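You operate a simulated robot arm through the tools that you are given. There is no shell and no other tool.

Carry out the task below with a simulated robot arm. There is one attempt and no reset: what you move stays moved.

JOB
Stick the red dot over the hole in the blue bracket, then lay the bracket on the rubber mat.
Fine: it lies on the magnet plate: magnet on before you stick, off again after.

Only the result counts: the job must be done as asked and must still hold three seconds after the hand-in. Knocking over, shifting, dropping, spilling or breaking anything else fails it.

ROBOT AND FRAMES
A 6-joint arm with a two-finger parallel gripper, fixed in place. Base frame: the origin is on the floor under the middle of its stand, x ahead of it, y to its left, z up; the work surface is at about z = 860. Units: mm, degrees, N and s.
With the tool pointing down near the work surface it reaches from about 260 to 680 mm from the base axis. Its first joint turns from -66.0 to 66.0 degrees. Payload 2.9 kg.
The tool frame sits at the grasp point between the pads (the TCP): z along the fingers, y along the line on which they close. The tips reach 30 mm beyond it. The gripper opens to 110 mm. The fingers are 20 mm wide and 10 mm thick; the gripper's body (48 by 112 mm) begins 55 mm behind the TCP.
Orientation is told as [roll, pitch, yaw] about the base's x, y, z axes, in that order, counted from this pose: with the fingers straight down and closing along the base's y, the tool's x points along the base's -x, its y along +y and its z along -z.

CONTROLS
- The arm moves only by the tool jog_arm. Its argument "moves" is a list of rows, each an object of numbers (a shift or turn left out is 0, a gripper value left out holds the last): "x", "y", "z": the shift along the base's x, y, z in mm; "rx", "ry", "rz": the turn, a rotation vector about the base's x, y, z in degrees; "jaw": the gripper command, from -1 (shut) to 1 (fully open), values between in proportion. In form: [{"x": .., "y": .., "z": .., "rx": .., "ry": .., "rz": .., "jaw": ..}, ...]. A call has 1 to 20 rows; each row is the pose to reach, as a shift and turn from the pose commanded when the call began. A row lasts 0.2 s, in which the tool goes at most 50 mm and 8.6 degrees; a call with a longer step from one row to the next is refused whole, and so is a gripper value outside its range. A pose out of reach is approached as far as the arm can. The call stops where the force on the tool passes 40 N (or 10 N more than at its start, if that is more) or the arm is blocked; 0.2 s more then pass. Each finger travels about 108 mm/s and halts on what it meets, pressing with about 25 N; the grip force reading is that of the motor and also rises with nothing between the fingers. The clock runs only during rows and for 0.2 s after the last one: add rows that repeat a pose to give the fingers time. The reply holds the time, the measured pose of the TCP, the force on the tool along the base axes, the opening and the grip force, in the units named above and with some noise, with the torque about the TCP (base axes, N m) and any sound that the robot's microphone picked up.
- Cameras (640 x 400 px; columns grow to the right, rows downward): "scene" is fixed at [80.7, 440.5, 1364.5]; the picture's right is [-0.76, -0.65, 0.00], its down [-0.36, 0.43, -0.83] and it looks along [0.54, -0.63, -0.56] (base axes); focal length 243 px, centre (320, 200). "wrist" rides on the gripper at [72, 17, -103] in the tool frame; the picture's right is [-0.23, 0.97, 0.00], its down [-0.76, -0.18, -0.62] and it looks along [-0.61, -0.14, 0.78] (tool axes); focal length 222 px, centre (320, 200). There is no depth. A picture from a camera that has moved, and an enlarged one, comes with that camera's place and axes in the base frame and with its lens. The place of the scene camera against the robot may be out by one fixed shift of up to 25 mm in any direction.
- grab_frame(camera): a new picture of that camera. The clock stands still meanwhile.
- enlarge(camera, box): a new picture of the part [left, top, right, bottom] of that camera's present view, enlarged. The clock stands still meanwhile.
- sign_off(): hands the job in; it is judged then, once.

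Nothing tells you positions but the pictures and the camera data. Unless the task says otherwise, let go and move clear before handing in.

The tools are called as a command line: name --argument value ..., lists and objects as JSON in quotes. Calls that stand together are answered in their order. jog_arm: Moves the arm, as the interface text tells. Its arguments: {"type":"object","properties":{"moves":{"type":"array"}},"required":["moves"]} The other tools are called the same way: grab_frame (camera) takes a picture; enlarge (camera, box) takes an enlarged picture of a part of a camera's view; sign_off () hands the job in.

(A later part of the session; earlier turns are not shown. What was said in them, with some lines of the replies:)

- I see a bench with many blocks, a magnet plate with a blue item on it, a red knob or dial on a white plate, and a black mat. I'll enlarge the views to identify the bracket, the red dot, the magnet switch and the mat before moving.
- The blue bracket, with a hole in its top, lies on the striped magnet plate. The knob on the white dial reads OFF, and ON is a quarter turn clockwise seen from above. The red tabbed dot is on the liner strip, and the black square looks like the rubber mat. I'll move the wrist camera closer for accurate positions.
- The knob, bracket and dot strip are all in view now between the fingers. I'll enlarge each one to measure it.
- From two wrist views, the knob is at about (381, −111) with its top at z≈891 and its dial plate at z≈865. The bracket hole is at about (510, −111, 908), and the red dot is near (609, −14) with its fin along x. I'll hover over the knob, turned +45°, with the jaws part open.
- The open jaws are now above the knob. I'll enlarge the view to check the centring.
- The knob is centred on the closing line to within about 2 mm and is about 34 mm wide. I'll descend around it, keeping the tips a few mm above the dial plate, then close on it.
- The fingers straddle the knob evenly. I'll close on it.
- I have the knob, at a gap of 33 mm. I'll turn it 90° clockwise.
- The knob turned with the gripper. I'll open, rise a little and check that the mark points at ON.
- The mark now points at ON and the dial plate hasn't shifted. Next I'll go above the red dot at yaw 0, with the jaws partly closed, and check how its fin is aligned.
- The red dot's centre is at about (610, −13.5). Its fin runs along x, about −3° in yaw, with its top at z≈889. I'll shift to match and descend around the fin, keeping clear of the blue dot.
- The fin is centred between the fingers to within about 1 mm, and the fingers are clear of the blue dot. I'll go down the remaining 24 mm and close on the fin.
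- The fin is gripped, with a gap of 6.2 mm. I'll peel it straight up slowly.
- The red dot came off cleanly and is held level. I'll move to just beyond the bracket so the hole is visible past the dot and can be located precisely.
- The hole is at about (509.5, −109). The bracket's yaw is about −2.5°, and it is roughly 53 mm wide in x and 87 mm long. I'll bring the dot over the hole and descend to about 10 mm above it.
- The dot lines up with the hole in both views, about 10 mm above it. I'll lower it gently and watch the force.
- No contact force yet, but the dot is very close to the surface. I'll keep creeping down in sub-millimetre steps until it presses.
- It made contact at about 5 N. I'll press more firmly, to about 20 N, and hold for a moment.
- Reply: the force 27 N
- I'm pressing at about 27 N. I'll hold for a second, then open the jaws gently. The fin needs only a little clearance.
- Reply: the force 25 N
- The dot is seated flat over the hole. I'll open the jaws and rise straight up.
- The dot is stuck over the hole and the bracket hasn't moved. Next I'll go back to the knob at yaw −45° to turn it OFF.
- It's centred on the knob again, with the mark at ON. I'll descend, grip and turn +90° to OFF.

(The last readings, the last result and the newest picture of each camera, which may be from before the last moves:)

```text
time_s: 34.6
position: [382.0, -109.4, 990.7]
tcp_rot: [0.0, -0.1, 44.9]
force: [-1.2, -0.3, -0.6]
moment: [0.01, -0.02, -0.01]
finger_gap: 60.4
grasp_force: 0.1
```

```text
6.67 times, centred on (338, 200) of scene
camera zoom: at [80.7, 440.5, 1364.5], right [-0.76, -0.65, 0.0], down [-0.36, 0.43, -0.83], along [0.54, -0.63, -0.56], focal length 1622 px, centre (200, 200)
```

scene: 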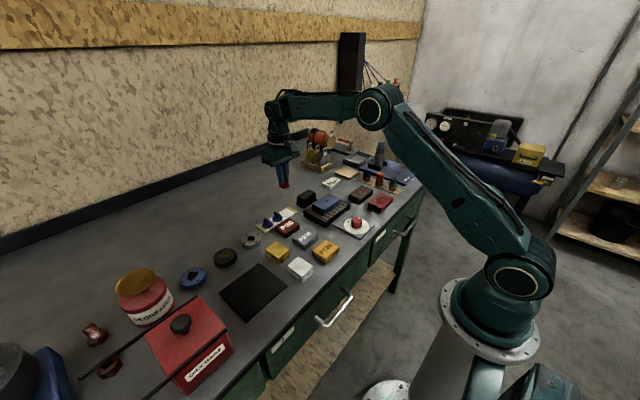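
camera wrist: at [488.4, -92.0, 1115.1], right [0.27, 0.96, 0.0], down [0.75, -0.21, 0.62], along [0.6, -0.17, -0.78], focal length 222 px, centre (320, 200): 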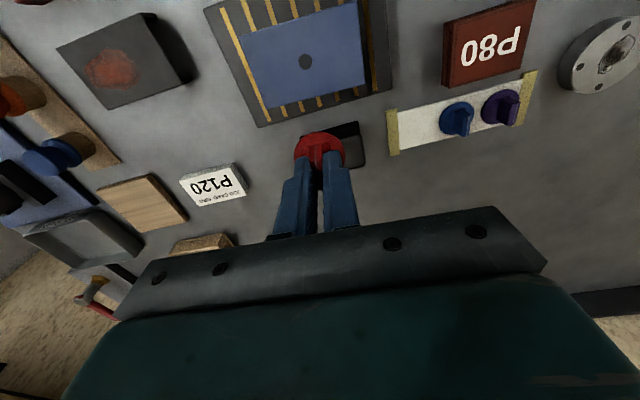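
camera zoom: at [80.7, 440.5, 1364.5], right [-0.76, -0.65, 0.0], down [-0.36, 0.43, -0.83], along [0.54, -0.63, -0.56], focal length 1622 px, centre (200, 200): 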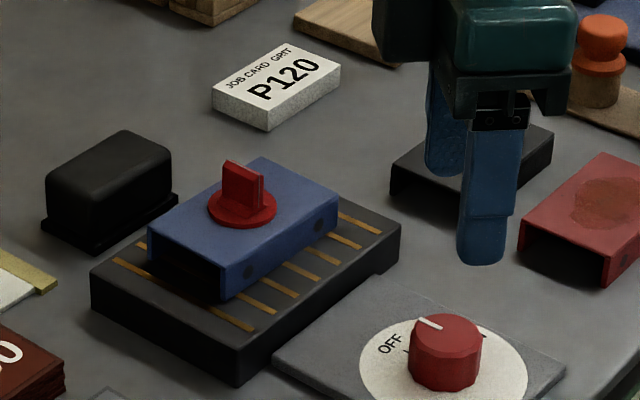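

The knob is back at OFF and nothing else moved. I'll turn the gripper to about 87.6° so it closes across the bracket's 54 mm width, and hover above the bracket.

jog_arm --moves '[{"x": 18, "y": 0.1, "rz": 6.1, "jaw": 0.32}, {"x": 36, "y": 0.2, "rz": 12.2}, {"x": 54, "y": 0.3, "rz": 18.3}, {"x": 73, "y": 0.4, "rz": 24.4}, {"x": 91, "y": 0.5, "rz": 30.5}, {"x": 109, "y": 0.6, "rz": 36.6}, {"x": 127.2, "y": 0.7, "rz": 42.6}, {"x": 127.2, "y": 0.7, "rz": 42.6}]'

grab_frame --camera "wrist"

enlarge --camera "wrist" --box '[224, 70, 416, 190]'

enlarge --camera "scene" --box '[290, 150, 386, 230]'

```text
time_s: 36.4
position: [509.9, -109.2, 990.8]
tcp_rot: [0.0, 0.0, 87.8]
force: [0.3, -0.5, 0.0]
moment: [0.01, 0.03, 0.01]
finger_gap: 72.8
grasp_force: 0.1
```

```text
taken
camera wrist: at [489.9, -180.1, 1094.5], right [-0.96, 0.27, 0.0], down [0.21, 0.75, 0.62], along [0.17, 0.6, -0.78], focal length 222 px, centre (320, 200)
```

wrist: 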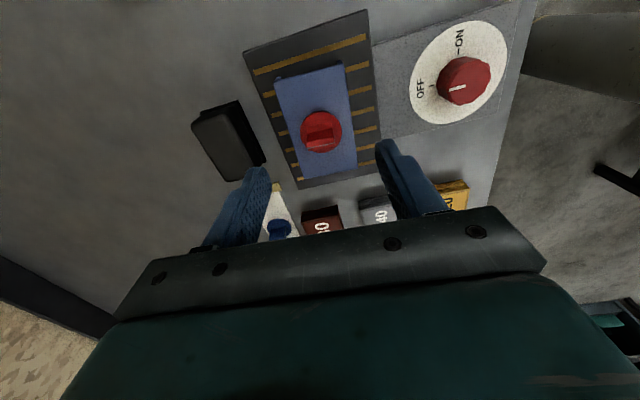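

```text
3.33 times, centred on (320, 130) of wrist
camera zoom: at [489.9, -180.1, 1094.5], right [-0.96, 0.27, 0.0], down [0.21, 0.75, 0.62], along [0.17, 0.6, -0.78], focal length 740 px, centre (320, 433)
```

zoom: 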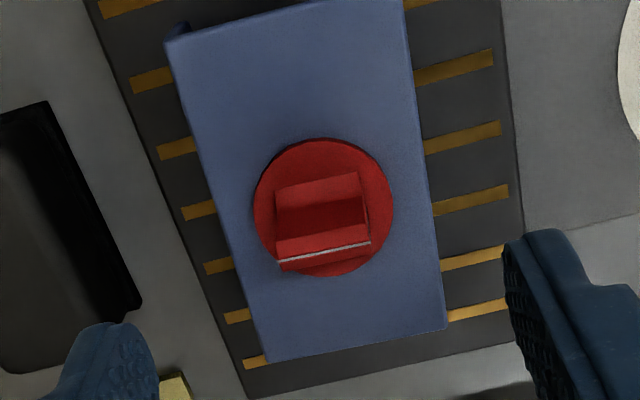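

```text
5.00 times, centred on (338, 190) of scene
camera zoom: at [80.7, 440.5, 1364.5], right [-0.76, -0.65, 0.0], down [-0.36, 0.43, -0.83], along [0.54, -0.63, -0.56], focal length 1216 px, centre (230, 250)
```

zoom: 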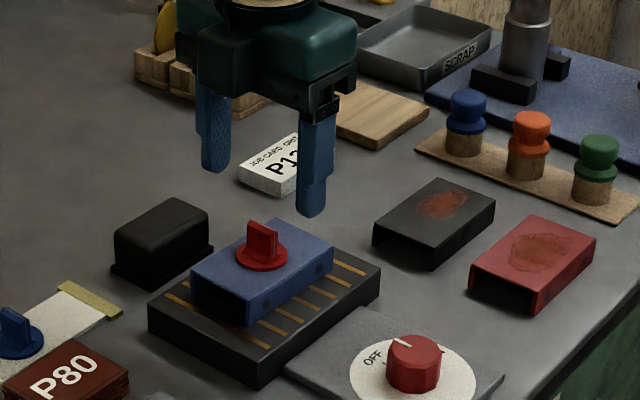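

The dot is centred and the bracket lies at about −3.3° yaw, centred at x≈509. I'll make small corrections and descend to about 4 mm above the magnet plate, ready to grip the flanges.

jog_arm --moves '[{"x": -0.5, "y": -0.8, "z": -20, "rz": -0.7}, {"x": -0.5, "y": -0.8, "z": -40, "rz": -0.7}, {"x": -0.5, "y": -0.8, "z": -55, "rz": -0.7}, {"x": -0.5, "y": -0.8, "z": -65, "rz": -0.7}, {"x": -0.5, "y": -0.8, "z": -71, "rz": -0.7}, {"x": -0.5, "y": -0.8, "z": -71, "rz": -0.7}]'

enlarge --camera "wrist" --box '[224, 90, 416, 210]'

enlarge --camera "scene" --box '[290, 165, 386, 225]'

```text
time_s: 37.8
position: [509.0, -109.5, 919.6]
tcp_rot: [0.0, 0.1, 87.0]
force: [0.0, 0.0, -0.6]
moment: [0.0, -0.02, 0.01]
finger_gap: 72.6
grasp_force: 0.0
```

```text
3.33 times, centred on (320, 150) of wrist
camera zoom: at [488.1, -180.8, 1023.3], right [-0.96, 0.28, 0.0], down [0.22, 0.75, 0.62], along [0.17, 0.6, -0.78], focal length 740 px, centre (320, 367)
```

zoom: 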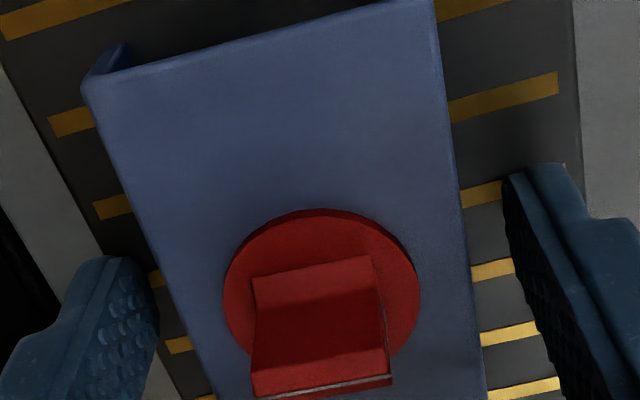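

```text
6.67 times, centred on (338, 195) of scene
camera zoom: at [80.7, 440.5, 1364.5], right [-0.76, -0.65, 0.0], down [-0.36, 0.43, -0.83], along [0.54, -0.63, -0.56], focal length 1622 px, centre (200, 233)
```

zoom: 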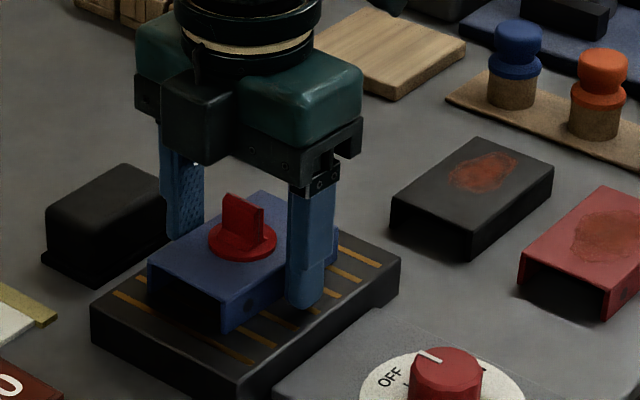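

The fingers straddle the bracket flanges. I'll close and check the grip.

jog_arm --moves '[{"jaw": -1}, {"jaw": -1}, {"jaw": -1}]'

enlarge --camera "scene" --box '[290, 165, 386, 225]'

```text
time_s: 38.6
position: [509.1, -109.8, 919.1]
tcp_rot: [0.0, 0.1, 87.0]
force: [1.2, 0.2, -0.1]
moment: [-0.03, 0.05, 0.03]
finger_gap: 54.8
grasp_force: 24.7
```

```text
6.67 times, centred on (338, 195) of scene
camera zoom: at [80.8, 440.5, 1364.5], right [-0.76, -0.65, 0.0], down [-0.36, 0.43, -0.83], along [0.54, -0.63, -0.56], focal length 1622 px, centre (200, 233)
```

zoom: 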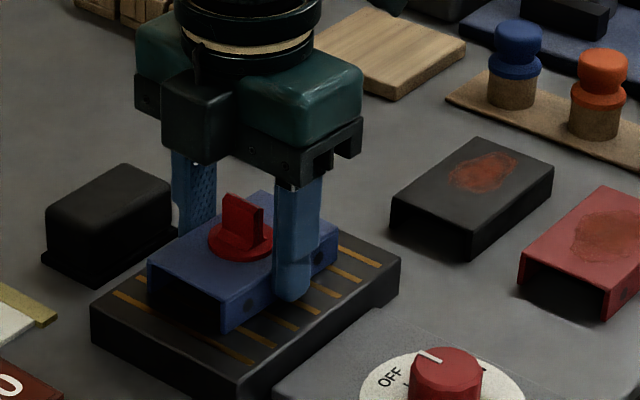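

The bracket is gripped at 54.8 mm. I'll lift it slowly.

jog_arm --moves '[{"z": 2}, {"z": 6}, {"z": 14}, {"z": 28}, {"z": 48}, {"z": 75}, {"z": 100}, {"z": 100}]'

enlarge --camera "scene" --box '[270, 140, 398, 240]'

grab_frame --camera "wrist"

```text
time_s: 40.4
position: [508.8, -110.8, 1021.2]
tcp_rot: [0.1, 0.0, 87.0]
force: [0.2, -0.6, -2.6]
moment: [0.01, -0.02, 0.01]
finger_gap: 54.7
grasp_force: 25.4
```

```text
4.00 times, centred on (334, 190) of scene
camera zoom: at [80.8, 440.5, 1364.5], right [-0.76, -0.65, 0.0], down [-0.36, 0.43, -0.83], along [0.54, -0.63, -0.56], focal length 973 px, centre (264, 240)
```

zoom: 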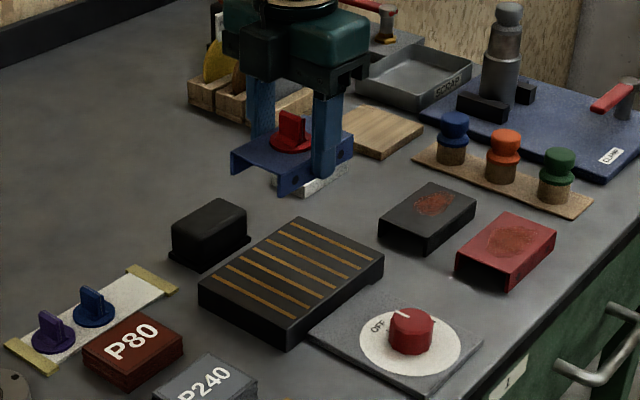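

```text
taken
camera wrist: at [487.8, -181.2, 1123.7], right [-0.96, 0.28, 0.0], down [0.22, 0.75, 0.62], along [0.17, 0.6, -0.78], focal length 222 px, centre (320, 200)
```

wrist: 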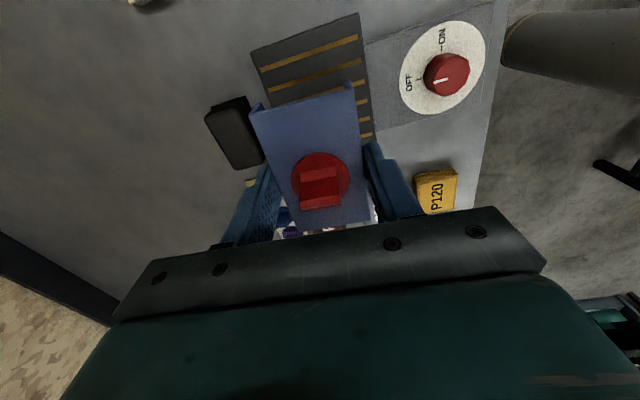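

The bracket lifted off cleanly with the dot on top. I'll carry it over to the mat at this height, stopping a little short so the wrist camera can check the spot.

jog_arm --moves '[{"x": -6, "y": 32}, {"x": -12, "y": 64}, {"x": -18, "y": 98}, {"x": -24, "y": 132}, {"x": -30, "y": 166}, {"x": -36, "y": 200}, {"x": -42, "y": 234}, {"x": -47, "y": 268}, {"x": -52, "y": 300}, {"x": -58, "y": 334}, {"x": -63, "y": 362}, {"x": -63, "y": 367}, {"x": -63, "y": 367}]'

grab_frame --camera "wrist"

enlarge --camera "scene" --box '[160, 200, 352, 340]'

```text
time_s: 43.2
position: [446.1, 256.4, 1019.2]
tcp_rot: [0.0, 0.0, 87.0]
force: [-1.3, -0.9, -2.2]
moment: [0.0, -0.02, 0.02]
finger_gap: 54.6
grasp_force: 25.2
```

```text
taken
camera wrist: at [424.8, 185.4, 1123.4], right [-0.96, 0.28, 0.0], down [0.22, 0.75, 0.62], along [0.17, 0.6, -0.78], focal length 222 px, centre (320, 200)
```

wrist: 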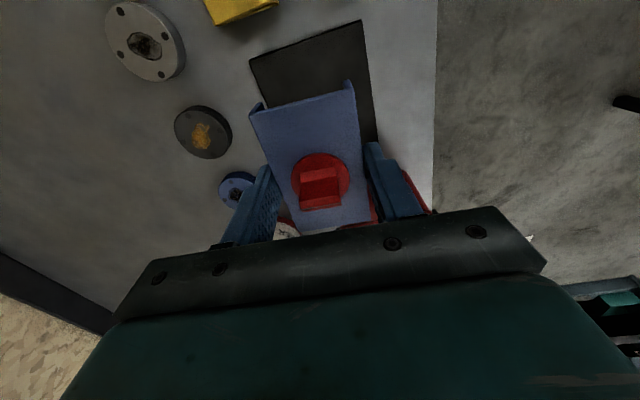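

```text
2.86 times, centred on (256, 270) of scene
camera zoom: at [80.7, 440.6, 1364.5], right [-0.76, -0.65, 0.0], down [-0.36, 0.43, -0.83], along [0.54, -0.63, -0.56], focal length 695 px, centre (503, 0)
```

zoom: 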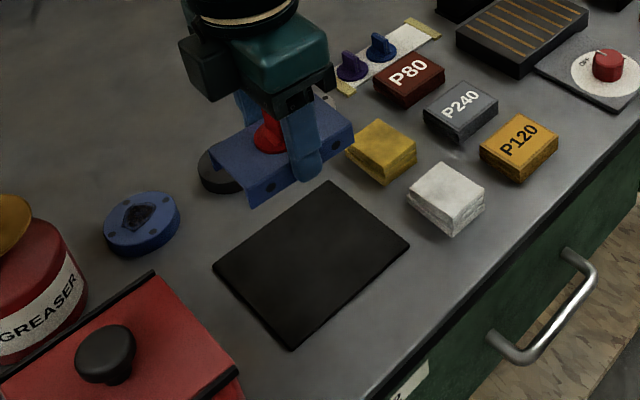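

The bracket is above the mat. I'll enlarge the wrist view to refine the mat's edges before lowering.

enlarge --camera "wrist" --box '[230, 5, 422, 125]'

enlarge --camera "wrist" --box '[240, 100, 432, 220]'

```text
3.33 times, centred on (326, 65) of wrist
camera zoom: at [424.8, 185.4, 1123.4], right [-0.96, 0.28, 0.0], down [0.22, 0.75, 0.62], along [0.17, 0.6, -0.78], focal length 740 px, centre (300, 650)
```

zoom: 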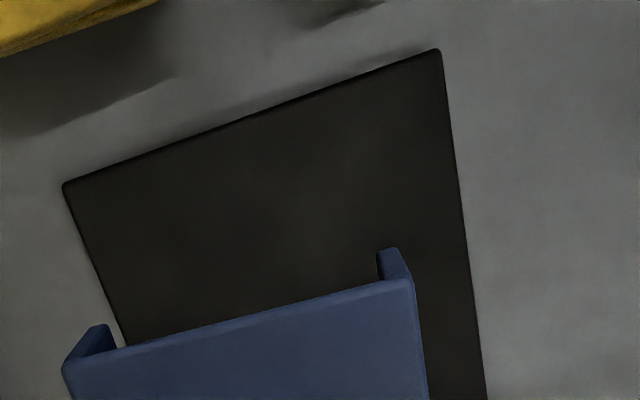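

```text
3.33 times, centred on (336, 160) of wrist
camera zoom: at [424.8, 185.4, 1123.4], right [-0.96, 0.28, 0.0], down [0.22, 0.75, 0.62], along [0.17, 0.6, -0.78], focal length 740 px, centre (267, 333)
```

zoom: 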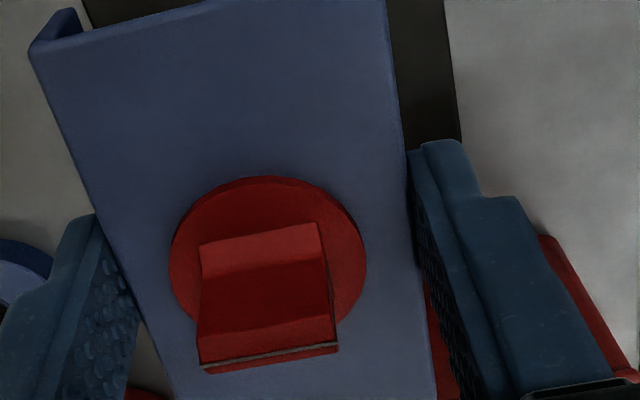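

The mat spans x 388–502 and y 195–319, so the bracket at about (446, 256) sits in its middle. I'll lower to just above the surface.

jog_arm --moves '[{"z": -30}, {"z": -60}, {"z": -85}, {"z": -100}, {"z": -108}, {"z": -113}, {"z": -113}]'

enlarge --camera "scene" --box '[192, 230, 320, 330]'

```text
time_s: 44.8
position: [446.1, 255.6, 906.7]
tcp_rot: [0.0, 0.0, 86.9]
force: [-0.5, 0.5, -2.7]
moment: [0.06, 0.01, 0.0]
finger_gap: 54.7
grasp_force: 25.3
```

```text
4.00 times, centred on (256, 280) of scene
camera zoom: at [80.8, 440.5, 1364.5], right [-0.76, -0.65, 0.0], down [-0.36, 0.43, -0.83], along [0.54, -0.63, -0.56], focal length 973 px, centre (576, -120)
```

zoom: 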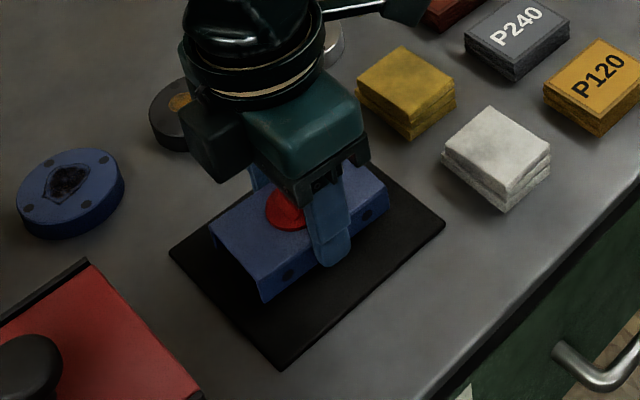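

The bracket is over the mat, a few mm up, with clearance all round. I'll creep down until contact.

jog_arm --moves '[{"z": -1.5}, {"z": -3}, {"z": -4.5}, {"z": -5.5}, {"z": -5.5}]'

```text
time_s: 46.0
position: [446.6, 256.3, 901.9]
tcp_rot: [0.0, 0.0, 86.9]
force: [-0.6, 1.0, -2.6]
moment: [0.01, 0.01, 0.02]
finger_gap: 54.8
grasp_force: 25.1
```

jog_arm --moves '[{"z": -0.7}, {"z": -1.4}, {"z": -2}, {"z": -2}]'

jog_arm --moves '[{"z": -0.6}, {"z": -1.2}, {"z": -1.2}]'

```text
time_s: 47.0
position: [445.5, 256.4, 899.2]
tcp_rot: [0.0, -0.1, 86.9]
force: [0.2, -0.3, -2.8]
moment: [0.02, -0.01, 0.0]
finger_gap: 54.7
grasp_force: 25.2
```

```text
time_s: 47.8
position: [446.6, 256.7, 898.7]
tcp_rot: [0.0, 0.0, 86.9]
force: [-1.0, -1.7, 2.6]
moment: [-0.08, 0.16, 0.09]
finger_gap: 55.0
grasp_force: 25.3
```

Contact registered: the vertical force went from −2.7 N to +2.6 N. I'll open gently and rise straight up.

jog_arm --moves '[{"jaw": 0.1}, {"jaw": 0.3}, {"jaw": 0.3}, {"jaw": 0.3}, {"z": 15, "jaw": 0.3}, {"z": 40, "jaw": 0.3}, {"z": 80, "jaw": 0.3}, {"z": 120, "jaw": 0.3}, {"z": 120, "jaw": 0.3}]'

enlarge --camera "wrist" --box '[208, 60, 432, 200]'

enlarge --camera "scene" --box '[192, 230, 320, 330]'

grab_frame --camera "scene"

```text
time_s: 49.8
position: [446.2, 256.5, 1018.6]
tcp_rot: [0.0, 0.0, 87.0]
force: [0.1, 0.0, -0.5]
moment: [-0.02, 0.01, -0.02]
finger_gap: 71.4
grasp_force: 0.0
```

```text
2.86 times, centred on (320, 130) of wrist
camera zoom: at [425.6, 185.6, 1122.4], right [-0.96, 0.28, 0.0], down [0.22, 0.75, 0.62], along [0.17, 0.6, -0.78], focal length 635 px, centre (320, 400)
```

zoom: 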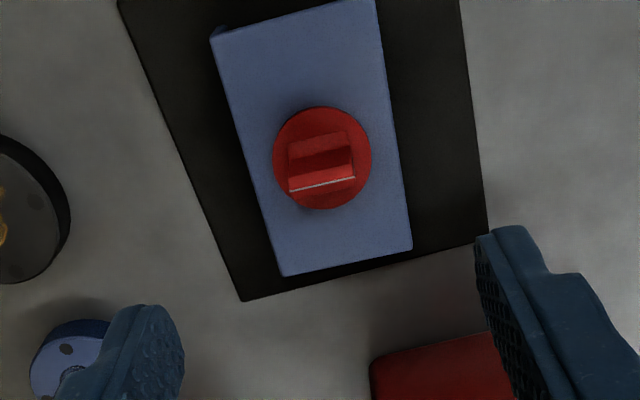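

```text
4.00 times, centred on (256, 280) of scene
camera zoom: at [80.7, 440.5, 1364.5], right [-0.76, -0.65, 0.0], down [-0.36, 0.43, -0.83], along [0.54, -0.63, -0.56], focal length 973 px, centre (576, -120)
```

zoom: 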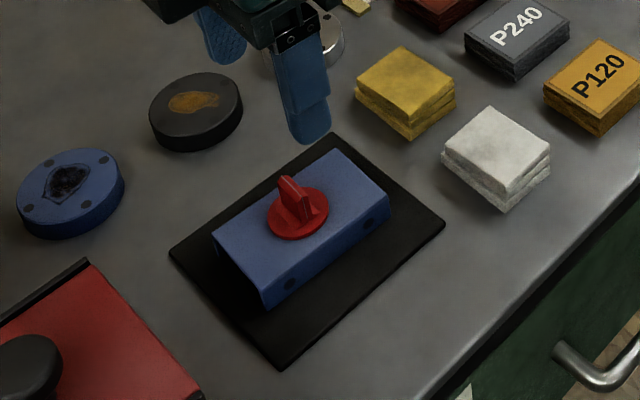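

```text
taken
```

scene: 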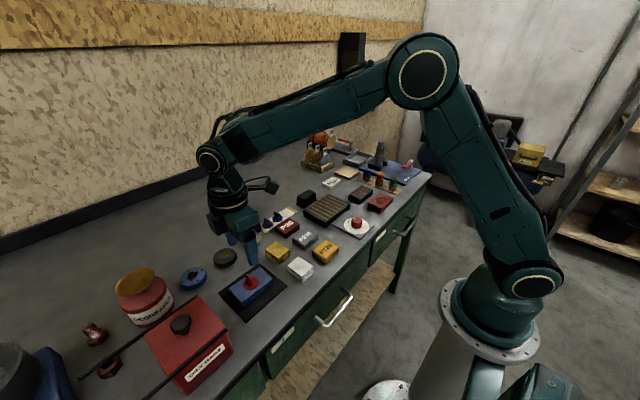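

The bracket lies flat and fully on the mat with the red dot centred over the hole. I'll take a last look at the knob, move farther clear and then hand in.

jog_arm --moves '[{"z": 40}, {"z": 80}, {"z": 100}, {"z": 100}]'

enlarge --camera "scene" --box '[290, 170, 418, 250]'

enlarge --camera "scene" --box '[192, 230, 320, 330]'

```text
time_s: 50.8
position: [446.5, 257.3, 1118.8]
tcp_rot: [-0.1, 0.0, 87.0]
force: [0.4, 0.0, -0.2]
moment: [0.03, -0.02, 0.03]
finger_gap: 71.5
grasp_force: 0.0
```

```text
5.00 times, centred on (354, 210) of scene
camera zoom: at [80.7, 440.5, 1364.5], right [-0.76, -0.65, 0.0], down [-0.36, 0.43, -0.83], along [0.54, -0.63, -0.56], focal length 1216 px, centre (150, 150)
```

zoom: 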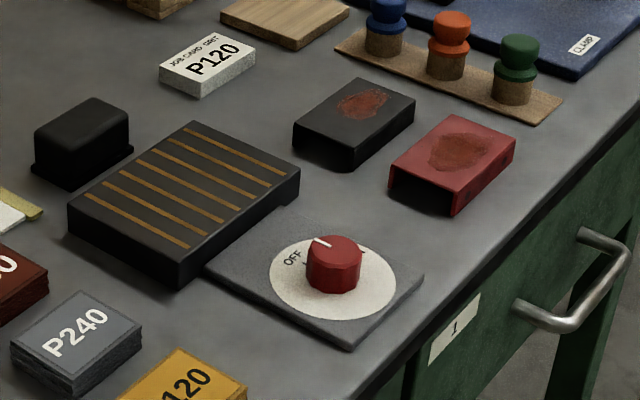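

```text
4.00 times, centred on (256, 280) of scene
camera zoom: at [80.7, 440.5, 1364.5], right [-0.76, -0.65, 0.0], down [-0.36, 0.43, -0.83], along [0.54, -0.63, -0.56], focal length 973 px, centre (576, -120)
```

zoom: 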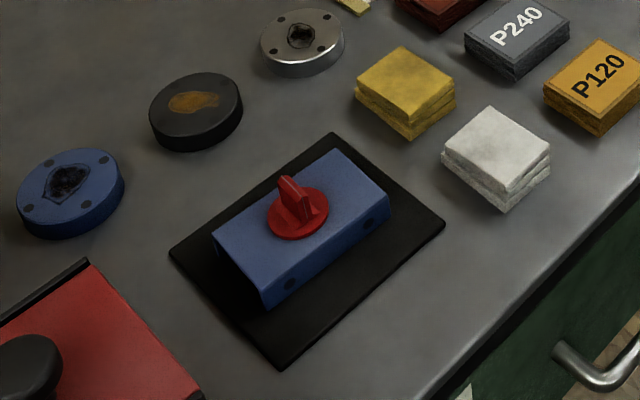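

The magnet is OFF, the bracket rests flat on the mat with the red dot over its hole, nothing else has been disturbed, and the arm is clear. I'm handing in now.

sign_off

```text
The job is handed in.
```

The red dot is stuck over the hole in the blue bracket, and the bracket lies flat in the middle of the black mat, which I took to be the rubber mat. I've handed the job in.

- **Magnet:** I turned the knob to ON before sticking the dot and back to OFF afterwards. The last picture shows the mark at OFF.
- **Dot:** I lined it up with the hole in both camera views, pressed it on at about 25 N and held it for just over a second. It stayed on while I lifted, carried and set down the bracket. Its pull tab is still attached.
- **Everything else:** The last pictures show nothing else shifted or knocked over. The gripper is open and well clear of the bracket.
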